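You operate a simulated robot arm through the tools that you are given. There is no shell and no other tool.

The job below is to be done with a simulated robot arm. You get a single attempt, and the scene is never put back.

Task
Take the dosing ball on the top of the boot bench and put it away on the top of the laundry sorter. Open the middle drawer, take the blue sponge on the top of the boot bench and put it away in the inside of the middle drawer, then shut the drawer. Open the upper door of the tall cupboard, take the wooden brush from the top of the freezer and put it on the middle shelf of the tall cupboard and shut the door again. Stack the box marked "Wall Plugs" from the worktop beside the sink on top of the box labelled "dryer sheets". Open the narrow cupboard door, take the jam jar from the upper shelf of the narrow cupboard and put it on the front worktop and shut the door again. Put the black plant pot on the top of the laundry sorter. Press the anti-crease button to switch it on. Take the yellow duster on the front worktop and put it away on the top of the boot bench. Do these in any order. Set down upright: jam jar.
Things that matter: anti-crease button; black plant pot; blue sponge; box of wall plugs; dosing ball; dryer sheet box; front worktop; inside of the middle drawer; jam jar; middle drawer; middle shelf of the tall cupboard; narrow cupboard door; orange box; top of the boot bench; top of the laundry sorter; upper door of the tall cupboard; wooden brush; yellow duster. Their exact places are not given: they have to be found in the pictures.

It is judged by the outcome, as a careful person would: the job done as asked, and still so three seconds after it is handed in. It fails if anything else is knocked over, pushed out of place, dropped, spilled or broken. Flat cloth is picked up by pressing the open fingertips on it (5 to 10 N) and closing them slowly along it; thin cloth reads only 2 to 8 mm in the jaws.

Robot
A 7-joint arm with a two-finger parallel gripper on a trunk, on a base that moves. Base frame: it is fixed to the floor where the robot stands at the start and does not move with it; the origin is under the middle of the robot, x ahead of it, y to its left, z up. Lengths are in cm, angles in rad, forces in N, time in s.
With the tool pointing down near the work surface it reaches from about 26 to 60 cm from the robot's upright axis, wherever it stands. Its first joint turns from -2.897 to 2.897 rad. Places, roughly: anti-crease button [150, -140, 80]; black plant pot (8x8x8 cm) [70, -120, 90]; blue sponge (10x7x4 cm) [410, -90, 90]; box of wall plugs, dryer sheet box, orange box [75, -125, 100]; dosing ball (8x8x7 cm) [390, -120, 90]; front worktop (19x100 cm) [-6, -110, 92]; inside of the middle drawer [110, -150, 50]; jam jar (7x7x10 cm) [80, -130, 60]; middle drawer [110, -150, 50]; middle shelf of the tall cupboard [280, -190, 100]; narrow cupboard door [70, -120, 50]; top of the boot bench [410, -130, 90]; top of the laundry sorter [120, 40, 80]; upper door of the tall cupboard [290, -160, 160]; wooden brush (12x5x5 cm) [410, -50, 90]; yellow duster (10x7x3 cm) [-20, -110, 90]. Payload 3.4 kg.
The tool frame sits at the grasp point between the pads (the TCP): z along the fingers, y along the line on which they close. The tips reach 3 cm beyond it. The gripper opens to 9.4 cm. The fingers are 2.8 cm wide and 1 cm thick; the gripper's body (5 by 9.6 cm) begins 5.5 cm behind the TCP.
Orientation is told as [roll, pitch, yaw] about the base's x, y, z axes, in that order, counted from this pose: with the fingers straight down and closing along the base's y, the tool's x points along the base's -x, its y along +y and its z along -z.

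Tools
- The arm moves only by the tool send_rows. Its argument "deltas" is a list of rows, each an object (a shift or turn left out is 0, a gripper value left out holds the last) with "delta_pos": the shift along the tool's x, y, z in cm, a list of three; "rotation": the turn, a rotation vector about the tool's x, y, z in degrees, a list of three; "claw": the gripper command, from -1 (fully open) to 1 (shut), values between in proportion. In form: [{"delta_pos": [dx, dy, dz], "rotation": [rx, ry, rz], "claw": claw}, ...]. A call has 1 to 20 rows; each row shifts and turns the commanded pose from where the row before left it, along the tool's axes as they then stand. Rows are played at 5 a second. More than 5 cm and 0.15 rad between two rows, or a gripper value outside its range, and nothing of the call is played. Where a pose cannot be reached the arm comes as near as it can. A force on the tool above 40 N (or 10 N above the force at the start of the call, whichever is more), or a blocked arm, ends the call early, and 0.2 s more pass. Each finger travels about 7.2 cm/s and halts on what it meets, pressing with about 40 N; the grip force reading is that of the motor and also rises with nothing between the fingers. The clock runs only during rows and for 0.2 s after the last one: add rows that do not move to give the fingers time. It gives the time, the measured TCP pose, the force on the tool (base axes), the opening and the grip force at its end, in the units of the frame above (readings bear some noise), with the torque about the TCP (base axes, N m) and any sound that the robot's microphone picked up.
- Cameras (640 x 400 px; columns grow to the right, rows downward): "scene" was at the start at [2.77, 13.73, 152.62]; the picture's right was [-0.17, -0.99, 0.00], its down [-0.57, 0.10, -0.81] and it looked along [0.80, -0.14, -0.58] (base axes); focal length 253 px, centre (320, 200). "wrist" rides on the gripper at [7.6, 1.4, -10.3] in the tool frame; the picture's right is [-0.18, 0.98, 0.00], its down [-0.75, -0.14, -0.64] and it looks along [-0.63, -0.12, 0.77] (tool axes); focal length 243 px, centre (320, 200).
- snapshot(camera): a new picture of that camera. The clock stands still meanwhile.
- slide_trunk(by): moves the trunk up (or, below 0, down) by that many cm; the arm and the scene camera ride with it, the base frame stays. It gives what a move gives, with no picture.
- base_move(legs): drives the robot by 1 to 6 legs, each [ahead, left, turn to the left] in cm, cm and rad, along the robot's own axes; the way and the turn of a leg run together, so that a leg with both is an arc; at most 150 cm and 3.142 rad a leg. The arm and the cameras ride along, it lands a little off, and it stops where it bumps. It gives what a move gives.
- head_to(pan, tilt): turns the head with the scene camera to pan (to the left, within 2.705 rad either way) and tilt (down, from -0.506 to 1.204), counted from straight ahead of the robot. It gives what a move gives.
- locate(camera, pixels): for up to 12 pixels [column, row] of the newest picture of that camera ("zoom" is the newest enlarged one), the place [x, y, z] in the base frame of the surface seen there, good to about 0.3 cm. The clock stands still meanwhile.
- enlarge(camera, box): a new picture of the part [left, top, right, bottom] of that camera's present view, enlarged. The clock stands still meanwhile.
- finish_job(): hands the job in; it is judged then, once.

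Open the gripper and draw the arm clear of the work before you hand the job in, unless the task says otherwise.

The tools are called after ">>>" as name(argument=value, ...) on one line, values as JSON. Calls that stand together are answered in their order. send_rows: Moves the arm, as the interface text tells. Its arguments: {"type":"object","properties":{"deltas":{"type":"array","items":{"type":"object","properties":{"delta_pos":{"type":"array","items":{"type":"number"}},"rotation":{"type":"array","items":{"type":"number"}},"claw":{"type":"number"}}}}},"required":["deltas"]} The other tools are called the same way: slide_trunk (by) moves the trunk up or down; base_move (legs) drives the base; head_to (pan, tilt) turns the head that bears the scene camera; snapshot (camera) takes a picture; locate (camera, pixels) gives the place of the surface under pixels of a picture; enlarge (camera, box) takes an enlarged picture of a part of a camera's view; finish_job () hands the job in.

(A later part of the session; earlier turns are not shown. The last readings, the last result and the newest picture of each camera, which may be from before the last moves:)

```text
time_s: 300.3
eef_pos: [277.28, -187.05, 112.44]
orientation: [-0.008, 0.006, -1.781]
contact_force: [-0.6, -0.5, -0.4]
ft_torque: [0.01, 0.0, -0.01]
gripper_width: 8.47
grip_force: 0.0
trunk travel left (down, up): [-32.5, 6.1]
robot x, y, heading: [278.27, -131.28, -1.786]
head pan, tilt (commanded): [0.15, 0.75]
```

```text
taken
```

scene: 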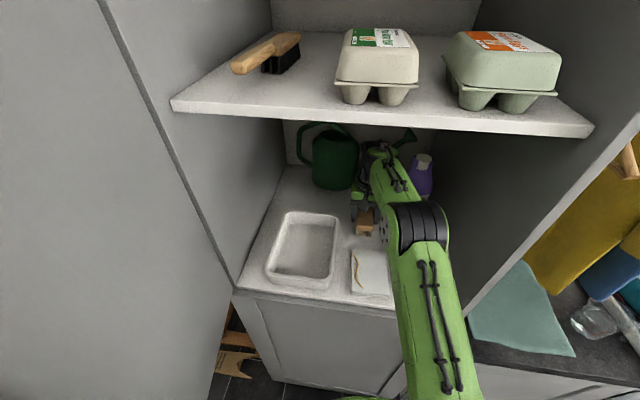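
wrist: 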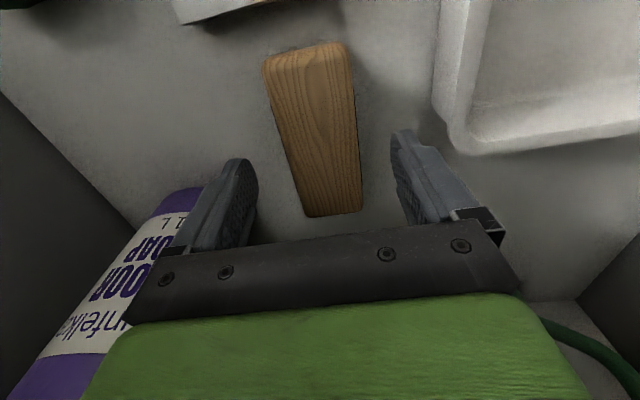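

The brush lies on the shelf. I raise a bit more and withdraw the arm, then back the base out.

>>> send_rows(deltas=[{"delta_pos": [1.5, 0, -2.5]}, {"delta_pos": [4, 0, 0]}, {"delta_pos": [4, 0, 0]}, {"delta_pos": [4, 0, 0]}, {"delta_pos": [4, 0, 0]}, {"delta_pos": [3, 0, 0], "claw": 1}, {"delta_pos": [0, 0, 0]}])

>>> base_move(legs=[[-55, 0, 0]])

>>> head_to(pan=0.2, tilt=0.5)

>>> snapshot(camera="scene")

```text
time_s: 301.9
eef_pos: [281.64, -167.09, 115.42]
orientation: [-0.008, 0.005, -1.783]
contact_force: [0.4, -0.2, -0.7]
ft_torque: [0.01, 0.02, -0.02]
gripper_width: 0.03
grip_force: 0.7
trunk travel left (down, up): [-32.5, 6.1]
robot x, y, heading: [278.66, -130.88, -1.783]
head pan, tilt (commanded): [0.15, 0.75]
```

```text
time_s: 305.1
eef_pos: [293.72, -112.1, 115.33]
orientation: [-0.01, 0.004, -1.785]
contact_force: [0.1, -0.4, -0.9]
ft_torque: [-0.01, -0.03, 0.01]
gripper_width: 0.01
grip_force: 33.3
trunk travel left (down, up): [-32.5, 6.1]
robot x, y, heading: [290.48, -76.14, -1.79]
head pan, tilt (commanded): [0.15, 0.75]
```

```text
time_s: 305.9
eef_pos: [293.72, -112.16, 115.25]
orientation: [-0.009, 0.004, -1.783]
contact_force: [0.3, -0.2, 0.2]
ft_torque: [0.0, 0.0, 0.0]
gripper_width: 0.0
grip_force: 33.0
trunk travel left (down, up): [-32.5, 6.1]
robot x, y, heading: [290.45, -75.64, -1.789]
head pan, tilt (commanded): [0.201, 0.499]
```

```text
taken
```

scene: 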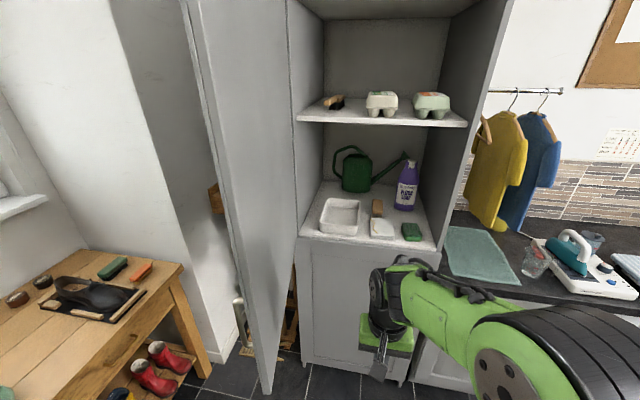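

The brush is in place at (377,208). To shut the door I must push it from its outer (left) side, so I back up and drive left past its free edge.

>>> base_move(legs=[[-20, 0, 0], [0, 54, 0]])

>>> send_rows(deltas=[{"rotation": [0, -7.5, 0]}, {"rotation": [0, -7.5, 0]}, {"rotation": [0, -7.5, 0]}, {"rotation": [0, -7.5, 0]}, {"rotation": [0, -7.5, 0]}, {"rotation": [0, -7.5, 0]}, {"rotation": [0, 0, 0]}])

>>> head_to(pan=0.0, tilt=0.5)

>>> snapshot(camera="scene")

```text
time_s: 310.2
eef_pos: [351.1, -104.86, 115.28]
orientation: [-0.009, 0.005, -1.787]
contact_force: [0.0, -0.4, 0.0]
ft_torque: [-0.01, -0.01, 0.03]
gripper_width: 0.0
grip_force: 33.2
trunk travel left (down, up): [-32.5, 6.1]
robot x, y, heading: [347.93, -68.82, -1.793]
head pan, tilt (commanded): [0.201, 0.499]
```

```text
time_s: 311.8
eef_pos: [351.13, -104.89, 115.19]
orientation: [-0.011, -0.716, -1.779]
contact_force: [-0.3, 0.6, 0.2]
ft_torque: [0.0, -0.01, -0.06]
gripper_width: 0.0
grip_force: 33.0
out of reach, approached as far as the arm can: row 6
trunk travel left (down, up): [-32.5, 6.1]
robot x, y, heading: [348.03, -68.81, -1.795]
head pan, tilt (commanded): [0.201, 0.499]
```

```text
time_s: 312.6
eef_pos: [350.94, -104.89, 115.43]
orientation: [-0.012, -0.714, -1.782]
contact_force: [0.1, 0.4, -0.3]
ft_torque: [-0.03, 0.04, 0.02]
gripper_width: 0.01
grip_force: 32.7
trunk travel left (down, up): [-32.5, 6.1]
robot x, y, heading: [348.13, -68.38, -1.789]
head pan, tilt (commanded): [0.0, 0.499]
```

```text
taken
```

scene: 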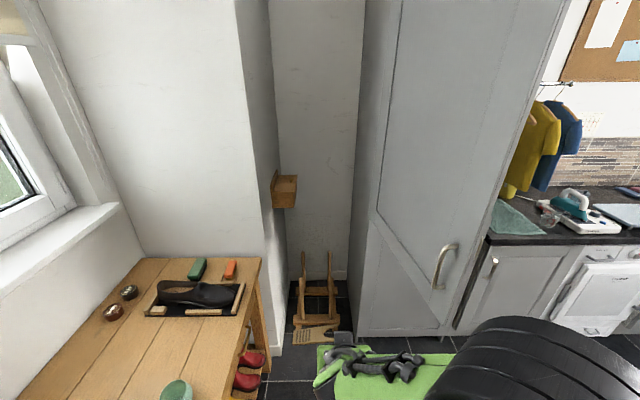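

I raise the closed fingers to z≈140 (above the handle) and extend them forward, left of the door's outer face.

>>> send_rows(deltas=[{"delta_pos": [-2.34, 0, -2.7]}, {"delta_pos": [-2.34, 0, -2.7]}, {"delta_pos": [-2.34, 0, -2.7]}, {"delta_pos": [-2.34, 0, -2.7]}, {"delta_pos": [-2.34, 0, -2.7]}, {"delta_pos": [-2.34, 0, -2.7]}, {"delta_pos": [-2.34, 0, -2.7]}, {"delta_pos": [-3.02, 0, 2.62]}, {"delta_pos": [-3.02, 0, 2.62]}, {"delta_pos": [-3.02, 0, 2.62]}, {"delta_pos": [-3.02, 0, 2.62]}, {"delta_pos": [-3.02, 0, 2.62]}, {"delta_pos": [0, 0, 0]}])

>>> snapshot(camera="scene")

>>> locate(camera="scene", pixels=[[540, 60], [500, 190], [450, 325], [360, 200], [420, 100], [443, 270]])

```text
time_s: 315.4
eef_pos: [346.87, -124.05, 140.23]
orientation: [-0.013, -0.716, -1.779]
contact_force: [-0.1, 0.6, -0.5]
ft_torque: [0.0, 0.01, 0.0]
gripper_width: 0.0
grip_force: 33.0
trunk travel left (down, up): [-32.5, 6.1]
robot x, y, heading: [347.82, -68.78, -1.799]
head pan, tilt (commanded): [0.0, 0.499]
```

```text
taken
```

scene: 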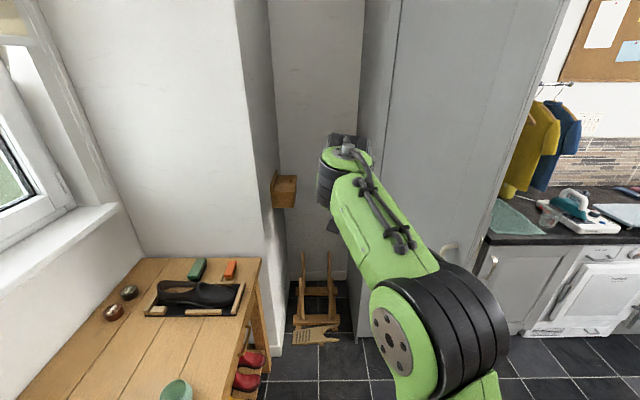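

```text
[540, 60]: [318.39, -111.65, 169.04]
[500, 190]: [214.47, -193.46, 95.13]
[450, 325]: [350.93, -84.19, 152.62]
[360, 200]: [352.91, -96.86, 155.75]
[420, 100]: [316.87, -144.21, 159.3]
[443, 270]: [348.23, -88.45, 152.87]
```

The door's free edge is at u≈335, n≈40. I bring the hand a bit deeper along its outer face and then sweep right with the base until it touches.

>>> base_move(legs=[[9, 0, 0.005], [-3.1, -23.5, 0]])

>>> snapshot(camera="scene")

>>> snapshot(camera="wrist")

```text
time_s: 317.8
eef_pos: [323.19, -124.76, 140.21]
orientation: [-0.012, -0.713, -1.771]
contact_force: [0.2, -0.7, -1.0]
ft_torque: [0.01, -0.01, 0.01]
gripper_width: 0.01
grip_force: 33.0
trunk travel left (down, up): [-32.5, 6.1]
robot x, y, heading: [324.1, -69.76, -1.79]
head pan, tilt (commanded): [0.0, 0.499]
```

```text
taken
```

scene: 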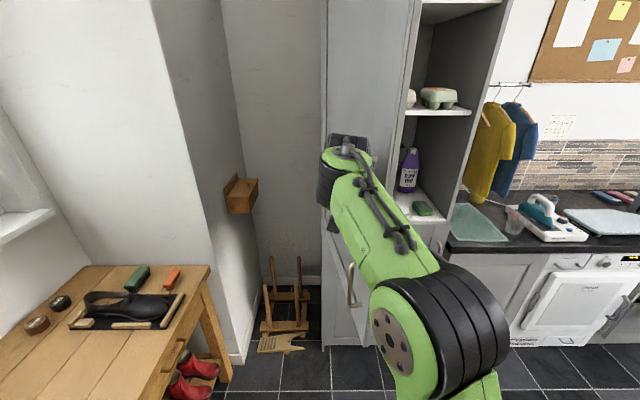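

```text
taken
```

wrist: 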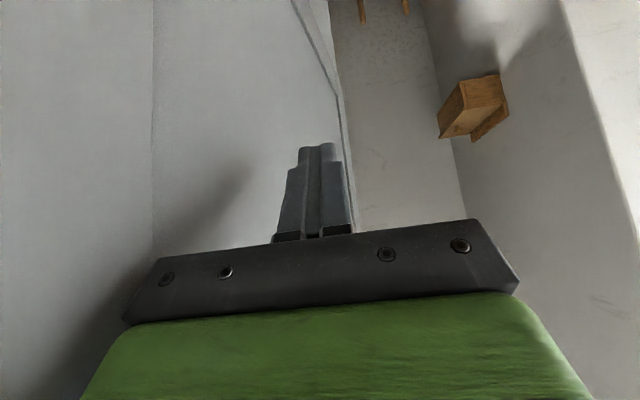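

The hand is alongside the outer face, not yet touching. I continue sweeping right along the arc.

>>> base_move(legs=[[1.7, -8.6, 0], [3.3, -8.3, 0]])

>>> snapshot(camera="scene")

```text
time_s: 319.6
eef_pos: [305.35, -126.14, 140.16]
orientation: [-0.013, -0.714, -1.775]
contact_force: [-0.3, 0.3, -0.4]
ft_torque: [0.02, 0.01, 0.04]
gripper_width: 0.0
grip_force: 33.3
trunk travel left (down, up): [-32.5, 6.1]
robot x, y, heading: [306.33, -70.3, -1.784]
head pan, tilt (commanded): [0.0, 0.499]
```

```text
taken
```

scene: 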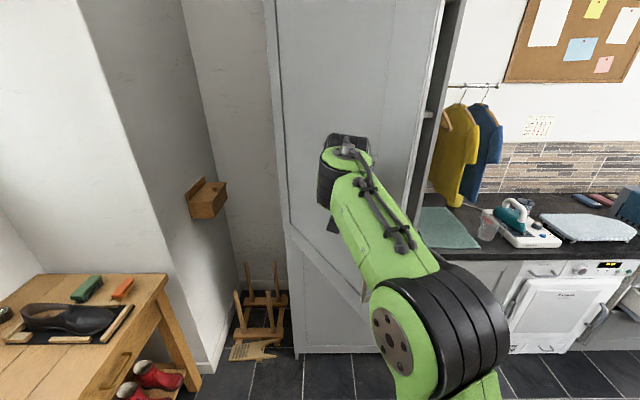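

The door is swinging shut (about 50°). I continue with the next two legs.

>>> base_move(legs=[[4.3, -6.9, 0], [5.1, -5.7, 0]])

>>> snapshot(camera="scene")

```text
time_s: 321.3
eef_pos: [290.86, -132.52, 140.16]
orientation: [-0.01, -0.714, -1.777]
contact_force: [-0.2, -0.5, -0.4]
ft_torque: [-0.02, -0.03, -0.02]
gripper_width: 0.0
grip_force: 32.7
trunk travel left (down, up): [-32.5, 6.1]
robot x, y, heading: [291.78, -77.12, -1.786]
head pan, tilt (commanded): [0.0, 0.499]
```

```text
taken
```

scene: 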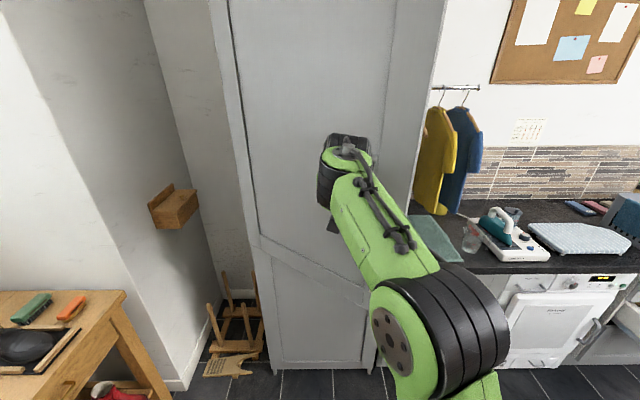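

Nearly there (around 35°). I continue the arc with forward-heavy legs.

>>> base_move(legs=[[6.3, -4.9, 0], [7.1, -3.9, 0], [7.0, -2.0, 0]])

>>> snapshot(camera="scene")

>>> snapshot(camera="wrist")

```text
time_s: 323.7
eef_pos: [275.84, -150.24, 140.04]
orientation: [-0.013, -0.713, -1.778]
contact_force: [0.2, 0.2, -0.2]
ft_torque: [0.04, -0.01, -0.03]
gripper_width: 0.03
grip_force: 32.0
trunk travel left (down, up): [-32.5, 6.1]
robot x, y, heading: [277.29, -94.58, -1.792]
head pan, tilt (commanded): [0.0, 0.499]
```

```text
taken
```

scene: 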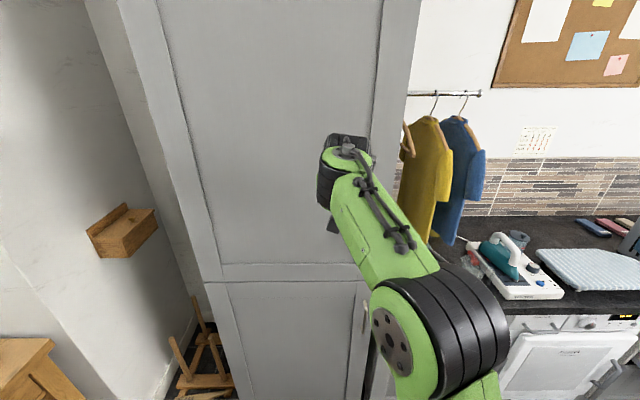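

```text
taken
```

wrist: 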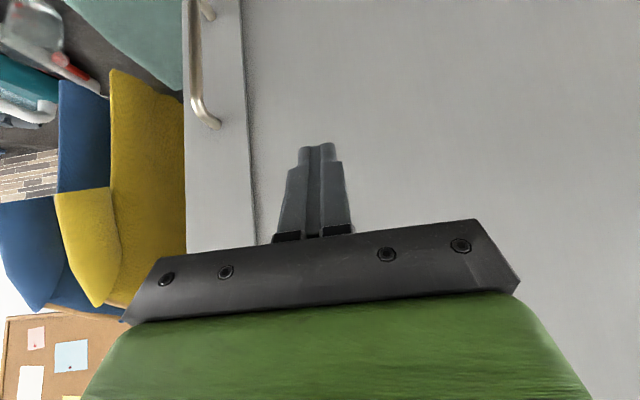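

The door looks nearly shut. I check the door's surface positions.

>>> locate(camera="wrist", pixels=[[220, 150], [220, 220], [400, 150], [500, 200], [210, 30], [450, 50]])

>>> locate(camera="scene", pixels=[[400, 100], [385, 255], [230, 150], [370, 300], [250, 320], [300, 200]])

```text
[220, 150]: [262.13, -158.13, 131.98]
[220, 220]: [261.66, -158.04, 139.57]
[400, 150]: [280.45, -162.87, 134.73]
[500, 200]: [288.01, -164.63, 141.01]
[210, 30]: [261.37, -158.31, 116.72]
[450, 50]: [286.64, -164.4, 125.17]
```

```text
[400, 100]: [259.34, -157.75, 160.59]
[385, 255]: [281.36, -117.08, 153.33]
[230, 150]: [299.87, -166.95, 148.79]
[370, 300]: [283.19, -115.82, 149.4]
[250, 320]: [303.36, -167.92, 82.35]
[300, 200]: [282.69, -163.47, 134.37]
```

The door face reads n≈97.4–97.7 all along, i.e. shut. To be sure it is seated I give it a gentle push near its free side.

>>> base_move(legs=[[5.5, 0, 0]])

>>> send_rows(deltas=[{"delta_pos": [-0.75, 0, 0.66]}, {"delta_pos": [-0.6, 0, 0.52]}, {"delta_pos": [-0.3, 0, 0.26]}, {"delta_pos": [-0.3, 0, 0.26]}, {"delta_pos": [-0.2, 0, 0.18]}, {"delta_pos": [0, 0, 0]}])

```text
time_s: 324.6
eef_pos: [274.77, -155.43, 140.1]
orientation: [-0.014, -0.714, -1.778]
contact_force: [-0.6, -0.3, -1.1]
ft_torque: [0.03, 0.01, 0.02]
gripper_width: 0.02
grip_force: 33.2
trunk travel left (down, up): [-32.5, 6.1]
robot x, y, heading: [276.16, -100.03, -1.796]
head pan, tilt (commanded): [0.0, 0.499]
```

```text
time_s: 326.0
eef_pos: [274.2, -158.05, 140.19]
orientation: [-0.011, -0.712, -1.778]
contact_force: [-0.6, -0.5, 0.9]
ft_torque: [0.0, -0.04, -0.01]
gripper_width: 0.0
grip_force: 32.3
trunk travel left (down, up): [-32.5, 6.1]
robot x, y, heading: [275.7, -99.84, -1.793]
head pan, tilt (commanded): [0.0, 0.499]
```

No contact yet (TCP n≈94.7). I push a little further in small steps.

>>> send_rows(deltas=[{"delta_pos": [-0.3, 0, 0.26]}, {"delta_pos": [-0.3, 0, 0.26]}, {"delta_pos": [-0.25, 0, 0.22]}, {"delta_pos": [-0.2, 0, 0.18]}, {"delta_pos": [0, 0, 0]}])

```text
time_s: 327.2
eef_pos: [273.94, -158.56, 140.24]
orientation: [-0.012, -0.71, -1.778]
contact_force: [5.2, 34.6, -16.5]
ft_torque: [0.98, -0.17, -0.02]
gripper_width: 0.0
grip_force: 33.1
trunk travel left (down, up): [-32.5, 6.1]
robot x, y, heading: [275.76, -99.9, -1.789]
head pan, tilt (commanded): [0.0, 0.499]
```

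The door is firmly shut (35 N). I back away, bring the tool back to pointing down, and turn left toward the boot bench.

>>> send_rows(deltas=[{"delta_pos": [1.5, 0, -1.3]}, {"delta_pos": [3, 0, -2.6]}, {"delta_pos": [3, 0, -2.6]}, {"delta_pos": [0, 0, 0]}])

>>> base_move(legs=[[-28, 0, 0]])

>>> send_rows(deltas=[{"delta_pos": [2.6, 0, 3.0]}, {"delta_pos": [2.6, 0, 3.0]}, {"delta_pos": [2.6, 0, 3.0]}, {"delta_pos": [2.6, 0, 3.0]}, {"rotation": [0, 6.8, 0], "delta_pos": [0, 0, 1]}, {"rotation": [0, 6.8, 0], "delta_pos": [0, 0, 1]}, {"rotation": [0, 6.8, 0], "delta_pos": [0, 0, 1]}, {"rotation": [0, 6.8, 0], "delta_pos": [0, 0, 1]}, {"rotation": [0, 6.8, 0], "delta_pos": [0, 0, 1]}, {"rotation": [0, 6.8, 0], "delta_pos": [0, 0, 1]}, {"rotation": [0, 0, 0]}])

```text
time_s: 328.2
eef_pos: [276.06, -149.83, 139.98]
orientation: [-0.013, -0.715, -1.778]
contact_force: [0.7, -0.1, 0.5]
ft_torque: [0.0, 0.0, -0.02]
gripper_width: 0.0
grip_force: 33.3
trunk travel left (down, up): [-32.5, 6.1]
robot x, y, heading: [275.88, -99.7, -1.794]
head pan, tilt (commanded): [0.0, 0.499]
```

```text
time_s: 330.2
eef_pos: [282.23, -122.23, 139.99]
orientation: [-0.011, -0.714, -1.778]
contact_force: [-0.4, 0.6, -0.3]
ft_torque: [0.02, -0.03, 0.0]
gripper_width: 0.0
grip_force: 32.8
trunk travel left (down, up): [-32.5, 6.1]
robot x, y, heading: [282.19, -72.07, -1.79]
head pan, tilt (commanded): [0.0, 0.499]
```

```text
time_s: 332.6
eef_pos: [281.63, -124.53, 118.84]
orientation: [-0.01, -0.003, -1.784]
contact_force: [0.5, -0.4, 0.6]
ft_torque: [0.0, 0.0, 0.03]
gripper_width: 0.02
grip_force: 33.1
trunk travel left (down, up): [-32.5, 6.1]
robot x, y, heading: [282.28, -72.07, -1.791]
head pan, tilt (commanded): [0.0, 0.499]
```

I turn left to face the bench and look at it.

>>> base_move(legs=[[0, 0, 1.574]])

>>> head_to(pan=-0.3, tilt=0.5)

>>> snapshot(camera="scene")

```text
time_s: 336.8
eef_pos: [334.36, -71.73, 118.78]
orientation: [-0.011, -0.001, -0.194]
contact_force: [-0.3, -0.3, 0.2]
ft_torque: [-0.03, -0.02, 0.0]
gripper_width: 0.0
grip_force: 33.3
trunk travel left (down, up): [-32.5, 6.1]
robot x, y, heading: [281.96, -72.56, -0.201]
head pan, tilt (commanded): [0.0, 0.499]
```

```text
time_s: 337.6
eef_pos: [334.41, -71.8, 118.76]
orientation: [-0.011, -0.001, -0.194]
contact_force: [-0.6, 0.3, 0.3]
ft_torque: [-0.03, -0.03, 0.01]
gripper_width: 0.0
grip_force: 33.5
trunk travel left (down, up): [-32.5, 6.1]
robot x, y, heading: [282.19, -72.41, -0.199]
head pan, tilt (commanded): [-0.3, 0.499]
```

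```text
taken
```

scene: 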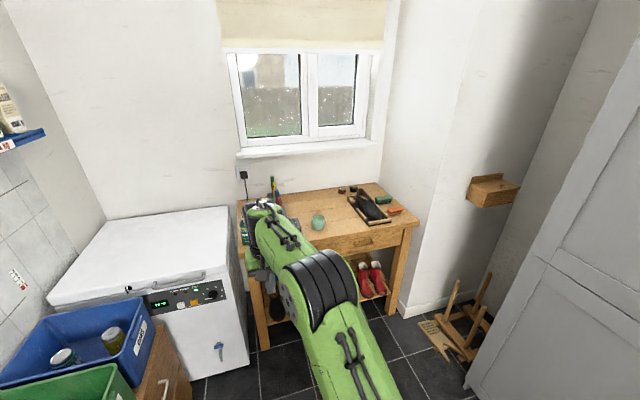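

I measure the freezer tap (219,350), bench legs and front edge, and the sponge's area.

>>> locate(camera="scene", pixels=[[219, 350], [262, 330], [390, 300], [300, 325], [355, 240], [250, 268], [243, 225], [318, 222], [245, 240], [215, 380], [405, 225], [247, 210]])

>>> enlarge(camera="scene", box=[220, 165, 420, 290])

```text
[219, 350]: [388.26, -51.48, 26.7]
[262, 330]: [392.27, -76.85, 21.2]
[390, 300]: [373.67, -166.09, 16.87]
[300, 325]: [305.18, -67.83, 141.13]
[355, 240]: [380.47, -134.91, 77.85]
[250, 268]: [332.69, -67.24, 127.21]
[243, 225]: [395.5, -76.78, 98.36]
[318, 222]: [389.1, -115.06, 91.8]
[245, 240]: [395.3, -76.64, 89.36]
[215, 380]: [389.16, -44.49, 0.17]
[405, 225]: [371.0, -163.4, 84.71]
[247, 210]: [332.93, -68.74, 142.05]
```

```text
3.20 times, centred on (320, 228) of scene
```

zoom: 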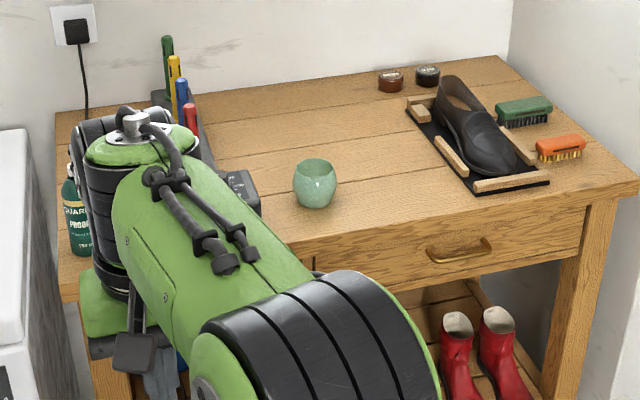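

The tap (u≈390) is what blocked me before; the bench front is at u≈399. I measure the tube heights and ball, and draw the arm in before driving.

>>> locate(camera="zoom", pixels=[[168, 40], [176, 62], [183, 85], [192, 106], [240, 190], [315, 165], [300, 185], [315, 205], [370, 200], [75, 190], [420, 200], [350, 130]])

>>> send_rows(deltas=[{"delta_pos": [4, 0, 0]}, {"delta_pos": [4, 0, 0]}, {"delta_pos": [4, 0, 0]}, {"delta_pos": [3, 0, 0], "claw": -1}, {"delta_pos": [0, 0, 0]}])

```text
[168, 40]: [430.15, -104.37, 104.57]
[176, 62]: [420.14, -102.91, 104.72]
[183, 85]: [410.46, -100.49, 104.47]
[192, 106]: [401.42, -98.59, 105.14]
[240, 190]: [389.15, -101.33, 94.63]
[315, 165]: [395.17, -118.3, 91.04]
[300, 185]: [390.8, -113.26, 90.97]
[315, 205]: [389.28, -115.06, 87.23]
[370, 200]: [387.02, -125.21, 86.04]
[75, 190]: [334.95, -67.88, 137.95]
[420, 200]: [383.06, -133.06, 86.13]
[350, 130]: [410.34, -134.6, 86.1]
```

```text
time_s: 338.8
eef_pos: [319.81, -68.95, 118.81]
orientation: [-0.011, -0.002, -0.195]
contact_force: [-0.4, 0.0, 0.0]
ft_torque: [0.03, 0.0, 0.0]
gripper_width: 8.21
grip_force: 0.1
trunk travel left (down, up): [-32.5, 6.1]
robot x, y, heading: [281.71, -72.19, -0.202]
head pan, tilt (commanded): [-0.3, 0.499]
```

Bench top is z≈86.1, tubes reach z≈105, so my tool at z≈119 passes above. I drive to the bench.

>>> base_move(legs=[[74, 6, -0.016]])

>>> head_to(pan=-0.1, tilt=0.9)

>>> snapshot(camera="scene")

>>> snapshot(camera="wrist")

```text
time_s: 342.9
eef_pos: [394.62, -79.8, 119.14]
orientation: [-0.011, -0.001, -0.22]
contact_force: [0.0, 0.1, -0.1]
ft_torque: [0.01, 0.01, -0.02]
gripper_width: 9.42
grip_force: 0.1
trunk travel left (down, up): [-32.5, 6.1]
robot x, y, heading: [356.93, -81.91, -0.227]
head pan, tilt (commanded): [-0.3, 0.499]
```

```text
time_s: 343.8
eef_pos: [394.57, -79.74, 118.94]
orientation: [-0.008, -0.002, -0.218]
contact_force: [-1.0, 0.2, 0.0]
ft_torque: [-0.01, 0.0, 0.02]
gripper_width: 9.39
grip_force: 0.1
trunk travel left (down, up): [-32.5, 6.1]
robot x, y, heading: [357.11, -82.52, -0.224]
head pan, tilt (commanded): [-0.099, 0.901]
```

```text
taken
```

scene: 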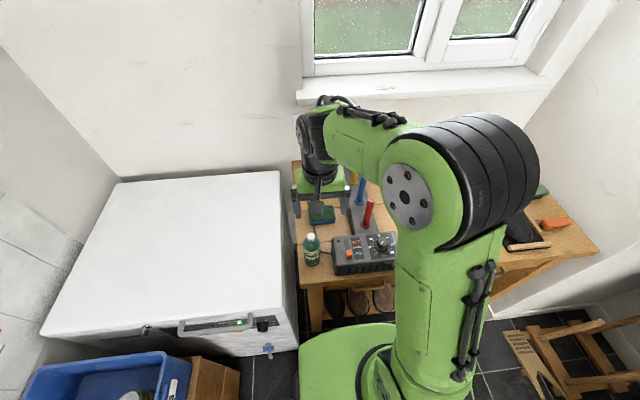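

```text
taken
```

wrist: 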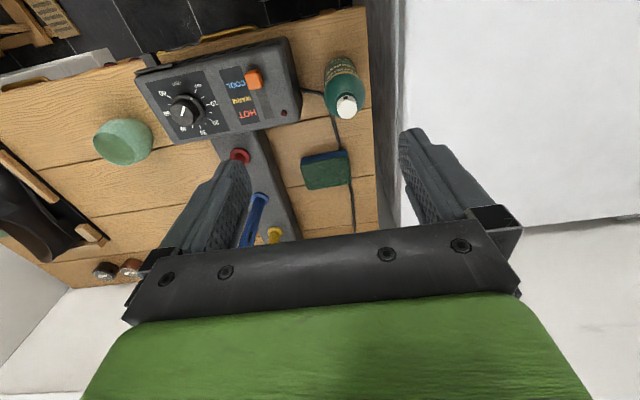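

The wrist view shows the blue-and-green sponge at (326,170), with the bottle at (343,90) and the tube bar left of it. I enlarge and measure.

>>> enlarge(camera="wrist", box=[270, 60, 400, 240])

>>> locate(camera="wrist", pixels=[[302, 158], [346, 152], [306, 188], [350, 182], [326, 170], [325, 155], [280, 170], [345, 105], [380, 170], [375, 60], [360, 185]])

```text
2.22 times, centred on (335, 150) of wrist
```

zoom: 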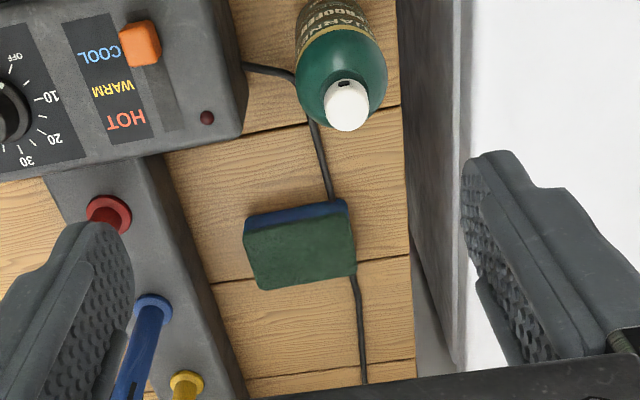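

```text
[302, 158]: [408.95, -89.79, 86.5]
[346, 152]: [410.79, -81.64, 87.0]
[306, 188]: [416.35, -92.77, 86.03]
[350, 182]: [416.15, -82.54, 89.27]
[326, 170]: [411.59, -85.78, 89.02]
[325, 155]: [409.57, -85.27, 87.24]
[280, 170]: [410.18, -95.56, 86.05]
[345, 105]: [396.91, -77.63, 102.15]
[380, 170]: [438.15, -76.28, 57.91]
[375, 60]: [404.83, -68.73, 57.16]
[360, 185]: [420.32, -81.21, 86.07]
```

I measure the sponge's top corners more exactly.

>>> locate(camera="zoom", pixels=[[250, 236], [345, 218], [352, 272], [265, 284], [300, 255], [248, 215], [340, 203], [300, 290], [240, 260], [362, 250]])

```text
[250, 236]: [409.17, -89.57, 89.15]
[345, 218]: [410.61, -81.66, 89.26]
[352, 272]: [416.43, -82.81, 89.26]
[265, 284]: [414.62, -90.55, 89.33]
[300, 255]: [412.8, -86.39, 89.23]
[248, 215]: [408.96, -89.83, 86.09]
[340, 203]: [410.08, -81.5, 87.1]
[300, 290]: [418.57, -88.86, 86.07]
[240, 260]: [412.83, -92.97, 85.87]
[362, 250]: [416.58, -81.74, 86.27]
```

Sponge centre about (412.7,-86.2), short side along u, top at 89.2. I turn the wrist so that the fingers close across its short side with the camera on the free left side, then move above it.

>>> send_rows(deltas=[{"rotation": [0, 0, 7.98]}, {"rotation": [0, 0, 7.98]}, {"rotation": [0, 0, 7.98]}, {"rotation": [0, 0, 7.98]}, {"rotation": [0, 0, 7.98]}, {"rotation": [0, 0, 7.98]}, {"rotation": [0, 0, 7.98]}, {"rotation": [0, 0, 7.98]}, {"rotation": [0, 0, 7.98]}, {"rotation": [0, 0, 7.98]}, {"rotation": [0, 0, 7.98]}, {"delta_pos": [-0.6, 3.8, 0]}, {"delta_pos": [-0.6, 3.8, 0]}, {"delta_pos": [-0.6, 3.8, 0]}, {"delta_pos": [-0.6, 3.8, 0]}, {"delta_pos": [-0.6, 3.7, 0]}, {"delta_pos": [0, 0, 0]}])

>>> snapshot(camera="wrist")

```text
time_s: 347.4
eef_pos: [412.65, -85.87, 119.02]
orientation: [0.002, -0.01, -1.75]
contact_force: [-0.2, 0.0, 0.2]
ft_torque: [0.01, -0.04, 0.0]
gripper_width: 9.41
grip_force: 0.0
trunk travel left (down, up): [-32.5, 6.1]
robot x, y, heading: [357.01, -82.19, -0.225]
head pan, tilt (commanded): [-0.099, 0.901]
```

```text
taken
```

wrist: 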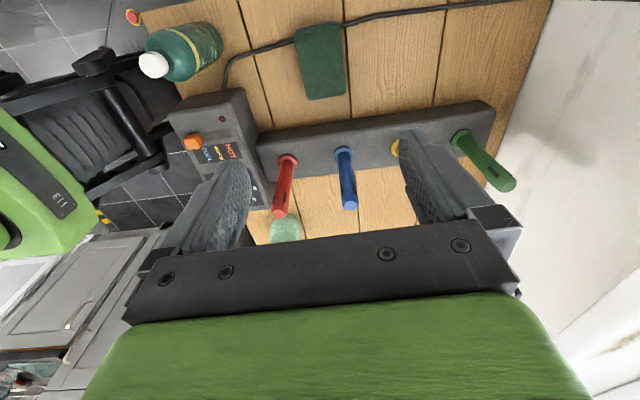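

The tool is above the sponge. I lower to z≈97 and check.

>>> send_rows(deltas=[{"delta_pos": [0, 0, 4]}, {"delta_pos": [0, 0, 4]}, {"delta_pos": [0, 0, 4]}, {"delta_pos": [0, 0, 4]}, {"delta_pos": [0, 0, 4]}, {"delta_pos": [0, 0, 2]}, {"delta_pos": [0, 0, 0]}])

>>> snapshot(camera="wrist")

>>> snapshot(camera="scene")

```text
time_s: 349.0
eef_pos: [412.85, -86.12, 97.02]
orientation: [0.001, -0.009, -1.751]
contact_force: [0.0, 0.3, 0.6]
ft_torque: [-0.01, 0.0, 0.03]
gripper_width: 9.42
grip_force: 0.1
trunk travel left (down, up): [-32.5, 6.1]
robot x, y, heading: [356.87, -82.5, -0.223]
head pan, tilt (commanded): [-0.099, 0.901]
```

```text
taken
```

wrist: 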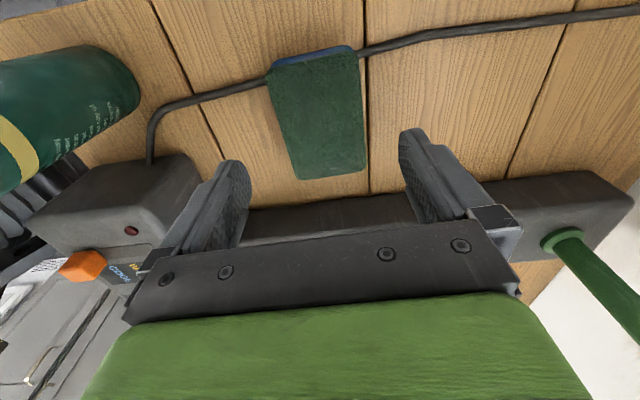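

```text
taken
```

scene: 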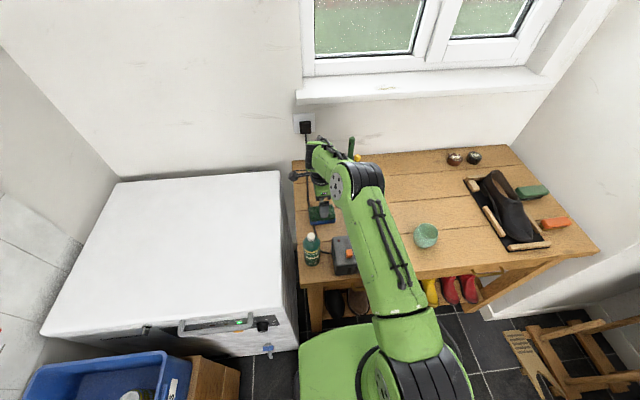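

The sponge is centred between the fingers; the cord runs clear at its far end. I lower to 89.7 and grip.

>>> send_rows(deltas=[{"delta_pos": [0, 0, 3]}, {"delta_pos": [0, 0, 2.5]}, {"delta_pos": [0, 0, 1.5]}, {"delta_pos": [0, 0, 0.3]}, {"delta_pos": [0, 0, 0]}, {"claw": -0.6}, {"claw": -0.2}, {"claw": 0.2}, {"claw": 0.6}, {"claw": 0.6}])

>>> snapshot(camera="wrist")

```text
time_s: 351.2
eef_pos: [412.66, -86.25, 89.81]
orientation: [0.0, -0.011, -1.75]
contact_force: [0.3, -0.4, 0.5]
ft_torque: [0.01, 0.0, -0.04]
gripper_width: 6.25
grip_force: 39.7
trunk travel left (down, up): [-32.5, 6.1]
robot x, y, heading: [356.77, -82.32, -0.222]
head pan, tilt (commanded): [-0.099, 0.901]
```

```text
taken
```

wrist: 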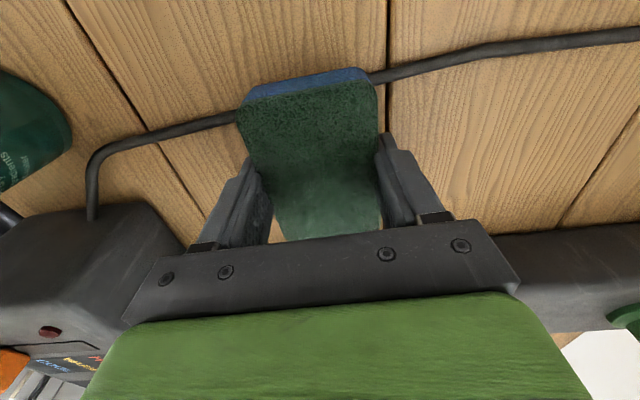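

Gripped at 6.25 cm. I lift it straight up to z≈119 and draw the arm in.

>>> send_rows(deltas=[{"delta_pos": [0, 0, -2]}, {"delta_pos": [0, 0, -4]}, {"delta_pos": [0, 0, -4]}, {"delta_pos": [0, 0, -4]}, {"delta_pos": [0, 0, -4]}, {"delta_pos": [0, 0, -4]}, {"delta_pos": [0, 0, -4]}, {"delta_pos": [0, 0, -3]}, {"delta_pos": [0, -4, 0]}, {"delta_pos": [0, -4, 0]}, {"delta_pos": [0, -4, 0]}, {"delta_pos": [0, -3, 0]}, {"delta_pos": [0, 0, 0]}])

>>> snapshot(camera="wrist")

>>> snapshot(camera="scene")

```text
time_s: 354.0
eef_pos: [397.8, -83.12, 118.84]
orientation: [0.001, -0.01, -1.75]
contact_force: [0.7, 1.3, -0.6]
ft_torque: [-0.01, -0.01, -0.03]
gripper_width: 6.22
grip_force: 40.0
trunk travel left (down, up): [-32.5, 6.1]
robot x, y, heading: [357.21, -82.5, -0.225]
head pan, tilt (commanded): [-0.099, 0.901]
```

```text
taken
```

wrist: 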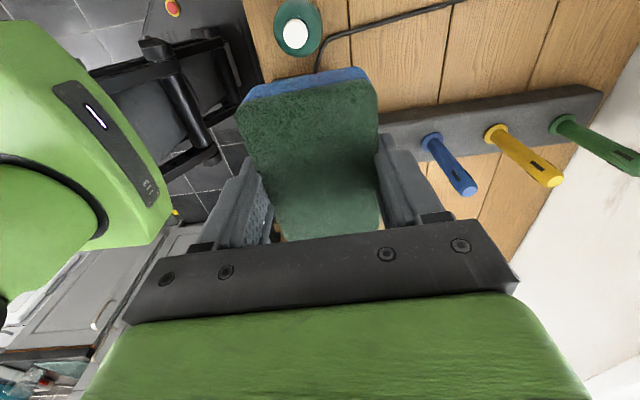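

```text
taken
```

scene: 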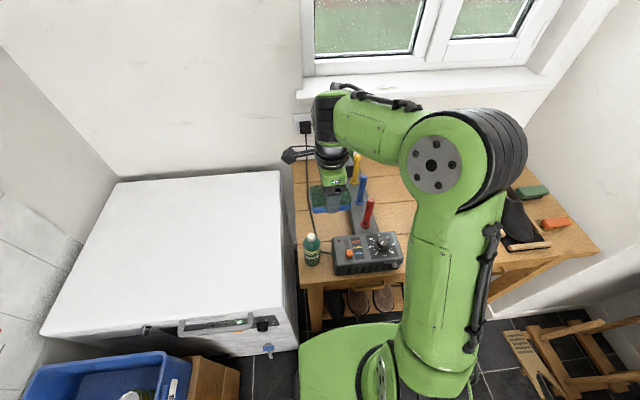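

The sponge is held well clear. I drive back, turn to face the counter and go along to the open drawer.

>>> base_move(legs=[[-60, 0, 0], [0, 0, -1.567], [4, -100, 0], [4, -66, 0]])

>>> head_to(pan=0.0, tilt=0.8)

>>> snapshot(camera="scene")

```text
time_s: 369.2
eef_pos: [134.88, -84.11, 118.71]
orientation: [0.001, -0.007, 2.981]
contact_force: [-0.1, 0.3, 0.4]
ft_torque: [0.01, 0.04, 0.01]
gripper_width: 6.22
grip_force: 40.3
trunk travel left (down, up): [-32.5, 6.1]
robot x, y, heading: [135.2, -43.27, -1.778]
head pan, tilt (commanded): [-0.099, 0.901]
```

```text
time_s: 369.8
eef_pos: [134.81, -84.14, 118.75]
orientation: [0.001, -0.01, 2.981]
contact_force: [0.2, -0.4, -0.3]
ft_torque: [-0.04, -0.03, 0.0]
gripper_width: 6.2
grip_force: 40.4
trunk travel left (down, up): [-32.5, 6.1]
robot x, y, heading: [135.17, -42.95, -1.776]
head pan, tilt (commanded): [0.0, 0.799]
```

```text
taken
```

scene: 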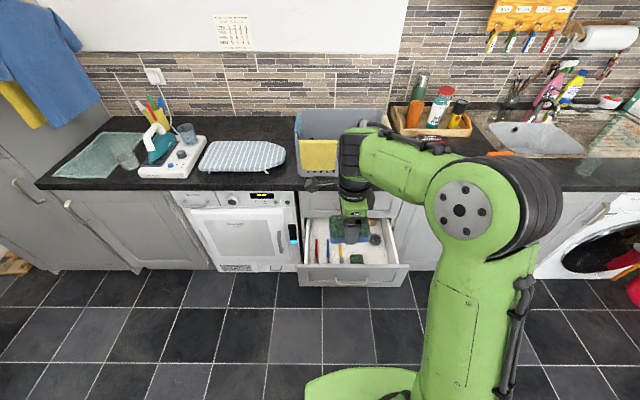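

I enlarge the drawer's inside and measure the free spots and its side walls.

>>> enlarge(camera="scene", box=[290, 205, 420, 295])

>>> locate(camera="zoom", pixels=[[330, 230], [430, 230], [300, 190], [400, 245], [520, 255], [245, 240], [330, 255], [500, 190], [440, 170], [60, 260], [540, 270], [330, 290]])

```text
4.44 times, centred on (355, 250) of scene
```

zoom: 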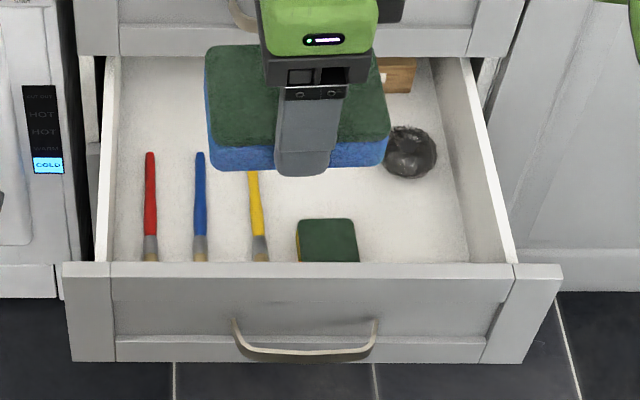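

```text
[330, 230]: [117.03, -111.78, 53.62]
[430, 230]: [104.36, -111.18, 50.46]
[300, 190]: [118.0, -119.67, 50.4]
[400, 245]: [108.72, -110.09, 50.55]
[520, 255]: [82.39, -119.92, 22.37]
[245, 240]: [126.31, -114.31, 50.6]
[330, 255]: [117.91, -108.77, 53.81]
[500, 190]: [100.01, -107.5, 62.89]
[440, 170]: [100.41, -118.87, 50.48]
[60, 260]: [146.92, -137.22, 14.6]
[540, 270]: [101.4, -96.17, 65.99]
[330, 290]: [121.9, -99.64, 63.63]
```

There is a free place at the drawer's right front (u 121–134, n 75–93) between another sponge and the dark ball. I move over it and lower the trunk.

>>> base_move(legs=[[25, -22.5, -0.012]])

>>> slide_trunk(by=-32.4)

>>> snapshot(camera="wrist")

>>> head_to(pan=0.1, tilt=1.0)

>>> snapshot(camera="scene")

```text
time_s: 372.0
eef_pos: [106.71, -103.31, 118.66]
orientation: [0.002, -0.006, 2.965]
contact_force: [-1.1, -0.2, 0.3]
ft_torque: [0.02, 0.0, 0.04]
gripper_width: 6.25
grip_force: 39.8
trunk travel left (down, up): [-32.5, 6.1]
robot x, y, heading: [107.92, -62.39, -1.794]
head pan, tilt (commanded): [0.0, 0.799]
```

```text
time_s: 375.2
eef_pos: [106.73, -103.31, 86.48]
orientation: [0.001, -0.01, 2.967]
contact_force: [0.2, 0.6, 0.5]
ft_torque: [0.01, -0.01, 0.01]
gripper_width: 6.23
grip_force: 39.7
trunk travel left (down, up): [-0.1, 38.5]
robot x, y, heading: [107.71, -62.34, -1.793]
head pan, tilt (commanded): [0.0, 0.799]
```

```text
taken
```

wrist: 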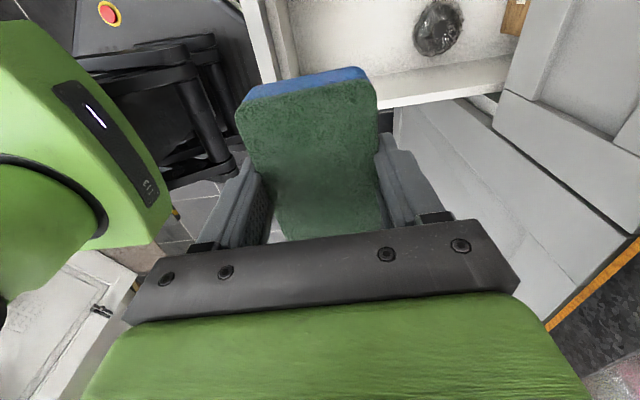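

```text
time_s: 376.0
eef_pos: [106.82, -103.25, 86.59]
orientation: [0.002, -0.012, 2.967]
contact_force: [0.4, 1.1, 0.1]
ft_torque: [0.0, 0.0, 0.05]
gripper_width: 6.22
grip_force: 40.0
trunk travel left (down, up): [-0.1, 38.5]
robot x, y, heading: [107.5, -62.47, -1.793]
head pan, tilt (commanded): [0.099, 1.0]
```

```text
taken
```

scene: 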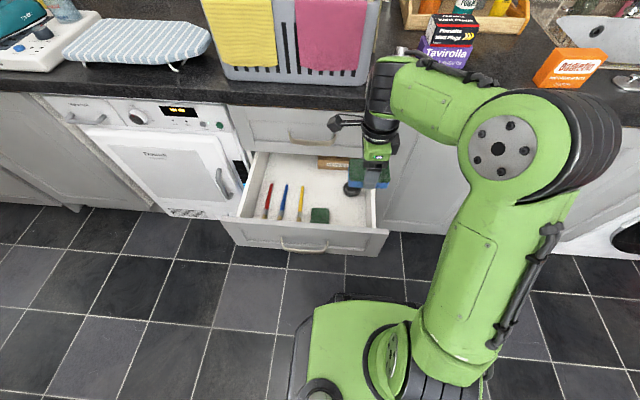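

I shift 2 cm left and 6 cm forward to centre the sponge over the free place, then lower to z≈66 and look.

>>> send_rows(deltas=[{"delta_pos": [1, 3, 0]}, {"delta_pos": [1, 3, 0]}, {"delta_pos": [0, 0, 4]}, {"delta_pos": [0, 0, 4]}, {"delta_pos": [0, 0, 4]}, {"delta_pos": [0, 0, 4]}, {"delta_pos": [0, 0, 4]}, {"delta_pos": [0, 0, 0]}])

>>> snapshot(camera="wrist")

>>> enlarge(camera="scene", box=[220, 120, 420, 270])

```text
time_s: 377.8
eef_pos: [107.38, -109.5, 66.26]
orientation: [0.0, -0.011, 2.964]
contact_force: [-1.0, 0.1, 0.0]
ft_torque: [-0.01, -0.01, 0.0]
gripper_width: 6.22
grip_force: 39.7
trunk travel left (down, up): [-0.1, 38.5]
robot x, y, heading: [107.53, -62.16, -1.792]
head pan, tilt (commanded): [0.099, 1.0]
```

```text
taken
```

wrist: 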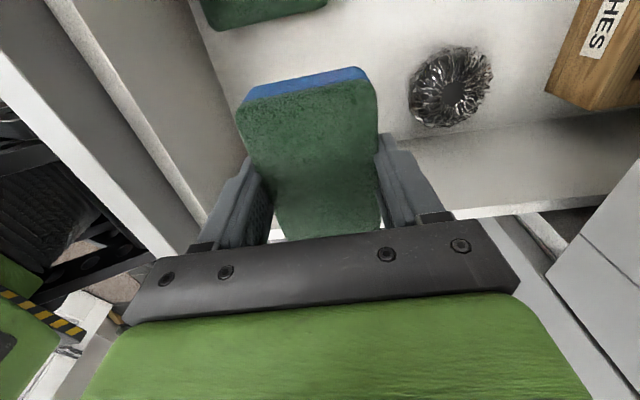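

```text
2.67 times, centred on (320, 195) of scene
```

zoom: 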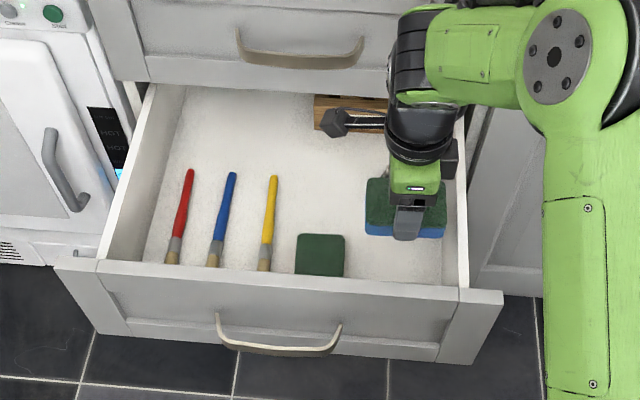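

I check the ball's position relative to the right-hand finger's opening room, and the front panel.

>>> locate(camera="wrist", pixels=[[412, 95], [450, 85], [425, 120], [485, 85], [230, 60], [215, 110], [400, 60], [430, 150], [260, 25]])

```text
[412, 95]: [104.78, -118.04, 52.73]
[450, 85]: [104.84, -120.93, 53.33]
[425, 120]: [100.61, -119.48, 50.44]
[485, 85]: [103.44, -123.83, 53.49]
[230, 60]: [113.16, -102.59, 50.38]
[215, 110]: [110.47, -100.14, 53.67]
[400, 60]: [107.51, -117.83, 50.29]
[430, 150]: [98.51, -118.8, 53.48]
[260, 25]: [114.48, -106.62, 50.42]
```

Ball edge is at n≈92.4 and front panel at n≈73.7, so there is room. I lower the sponge to the drawer floor.

>>> send_rows(deltas=[{"delta_pos": [0, 0, 4]}, {"delta_pos": [0, 0, 4]}, {"delta_pos": [0, 0, 2.5]}, {"delta_pos": [0, 0, 0.7]}, {"delta_pos": [0, 0, 0.3]}, {"delta_pos": [0, 0, 0]}])

```text
time_s: 379.2
eef_pos: [107.35, -109.58, 54.88]
orientation: [0.001, -0.01, 2.964]
contact_force: [0.4, 0.6, 0.4]
ft_torque: [0.01, -0.02, -0.01]
gripper_width: 6.2
grip_force: 39.8
trunk travel left (down, up): [-0.1, 38.5]
robot x, y, heading: [107.39, -62.42, -1.794]
head pan, tilt (commanded): [0.099, 1.0]
```

Still no contact at 54.9; I lower another few millimetres.

>>> send_rows(deltas=[{"delta_pos": [0, 0, 0.3]}, {"delta_pos": [0, 0, 0.2]}, {"delta_pos": [0, 0, 0.15]}, {"delta_pos": [0, 0, 0]}])

```text
time_s: 380.2
eef_pos: [107.43, -109.61, 54.25]
orientation: [0.001, -0.008, 2.966]
contact_force: [-0.1, 0.4, 0.8]
ft_torque: [-0.02, 0.01, 0.01]
gripper_width: 6.24
grip_force: 40.2
trunk travel left (down, up): [-0.1, 38.5]
robot x, y, heading: [107.59, -62.32, -1.794]
head pan, tilt (commanded): [0.099, 1.0]
```

I lower 0.3 cm more (tips still above the floor) and release.

>>> send_rows(deltas=[{"delta_pos": [0, 0, 0.15]}, {"delta_pos": [0, 0, 0.15]}, {"claw": 0.1}, {"claw": -0.3}, {"claw": -0.6}, {"claw": -1}, {"claw": -1}])

>>> snapshot(camera="wrist")

```text
time_s: 381.8
eef_pos: [107.42, -109.45, 54.0]
orientation: [0.002, -0.013, 2.965]
contact_force: [0.7, 0.0, -0.5]
ft_torque: [0.01, -0.02, 0.0]
gripper_width: 9.41
grip_force: 0.1
trunk travel left (down, up): [-0.1, 38.5]
robot x, y, heading: [107.45, -62.25, -1.792]
head pan, tilt (commanded): [0.099, 1.0]
```

```text
taken
```

wrist: 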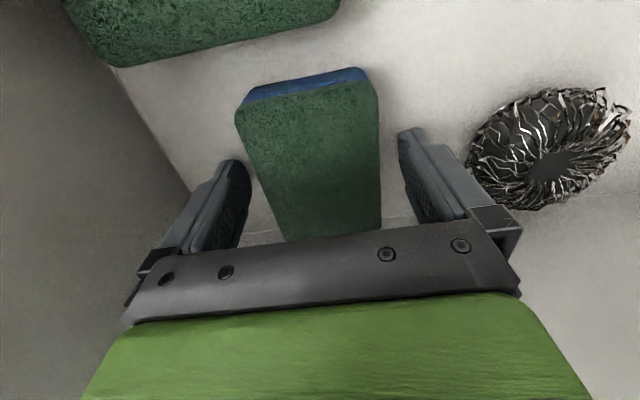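

The sponge lies on the drawer floor, released. I rise straight up out of the drawer.

>>> send_rows(deltas=[{"delta_pos": [0, 0, -3]}, {"delta_pos": [0, 0, -4]}, {"delta_pos": [0, 0, -4]}, {"delta_pos": [0, 0, -4]}, {"delta_pos": [0, 0, -4]}, {"delta_pos": [0, 0, -4]}, {"delta_pos": [0, 0, -4]}, {"delta_pos": [0, 0, 0]}])

>>> snapshot(camera="wrist")

>>> enlarge(camera="scene", box=[220, 120, 420, 270])

```text
time_s: 383.6
eef_pos: [107.68, -109.62, 80.92]
orientation: [0.002, -0.009, 2.965]
contact_force: [-0.8, 0.1, -0.3]
ft_torque: [-0.01, 0.0, -0.03]
gripper_width: 9.42
grip_force: 0.0
trunk travel left (down, up): [-0.1, 38.5]
robot x, y, heading: [107.51, -62.41, -1.79]
head pan, tilt (commanded): [0.099, 1.0]
```

```text
taken
```

wrist: 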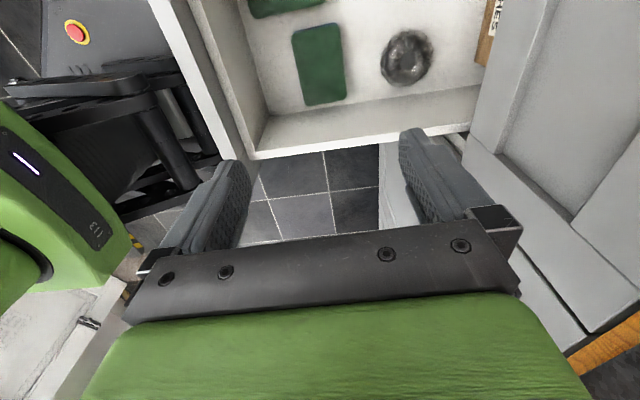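

```text
2.67 times, centred on (320, 195) of scene
```

zoom: 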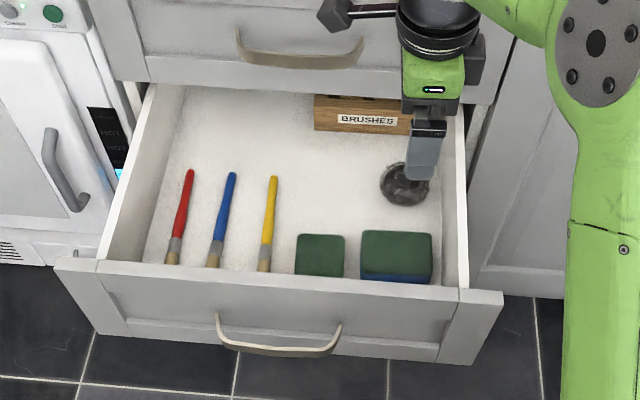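

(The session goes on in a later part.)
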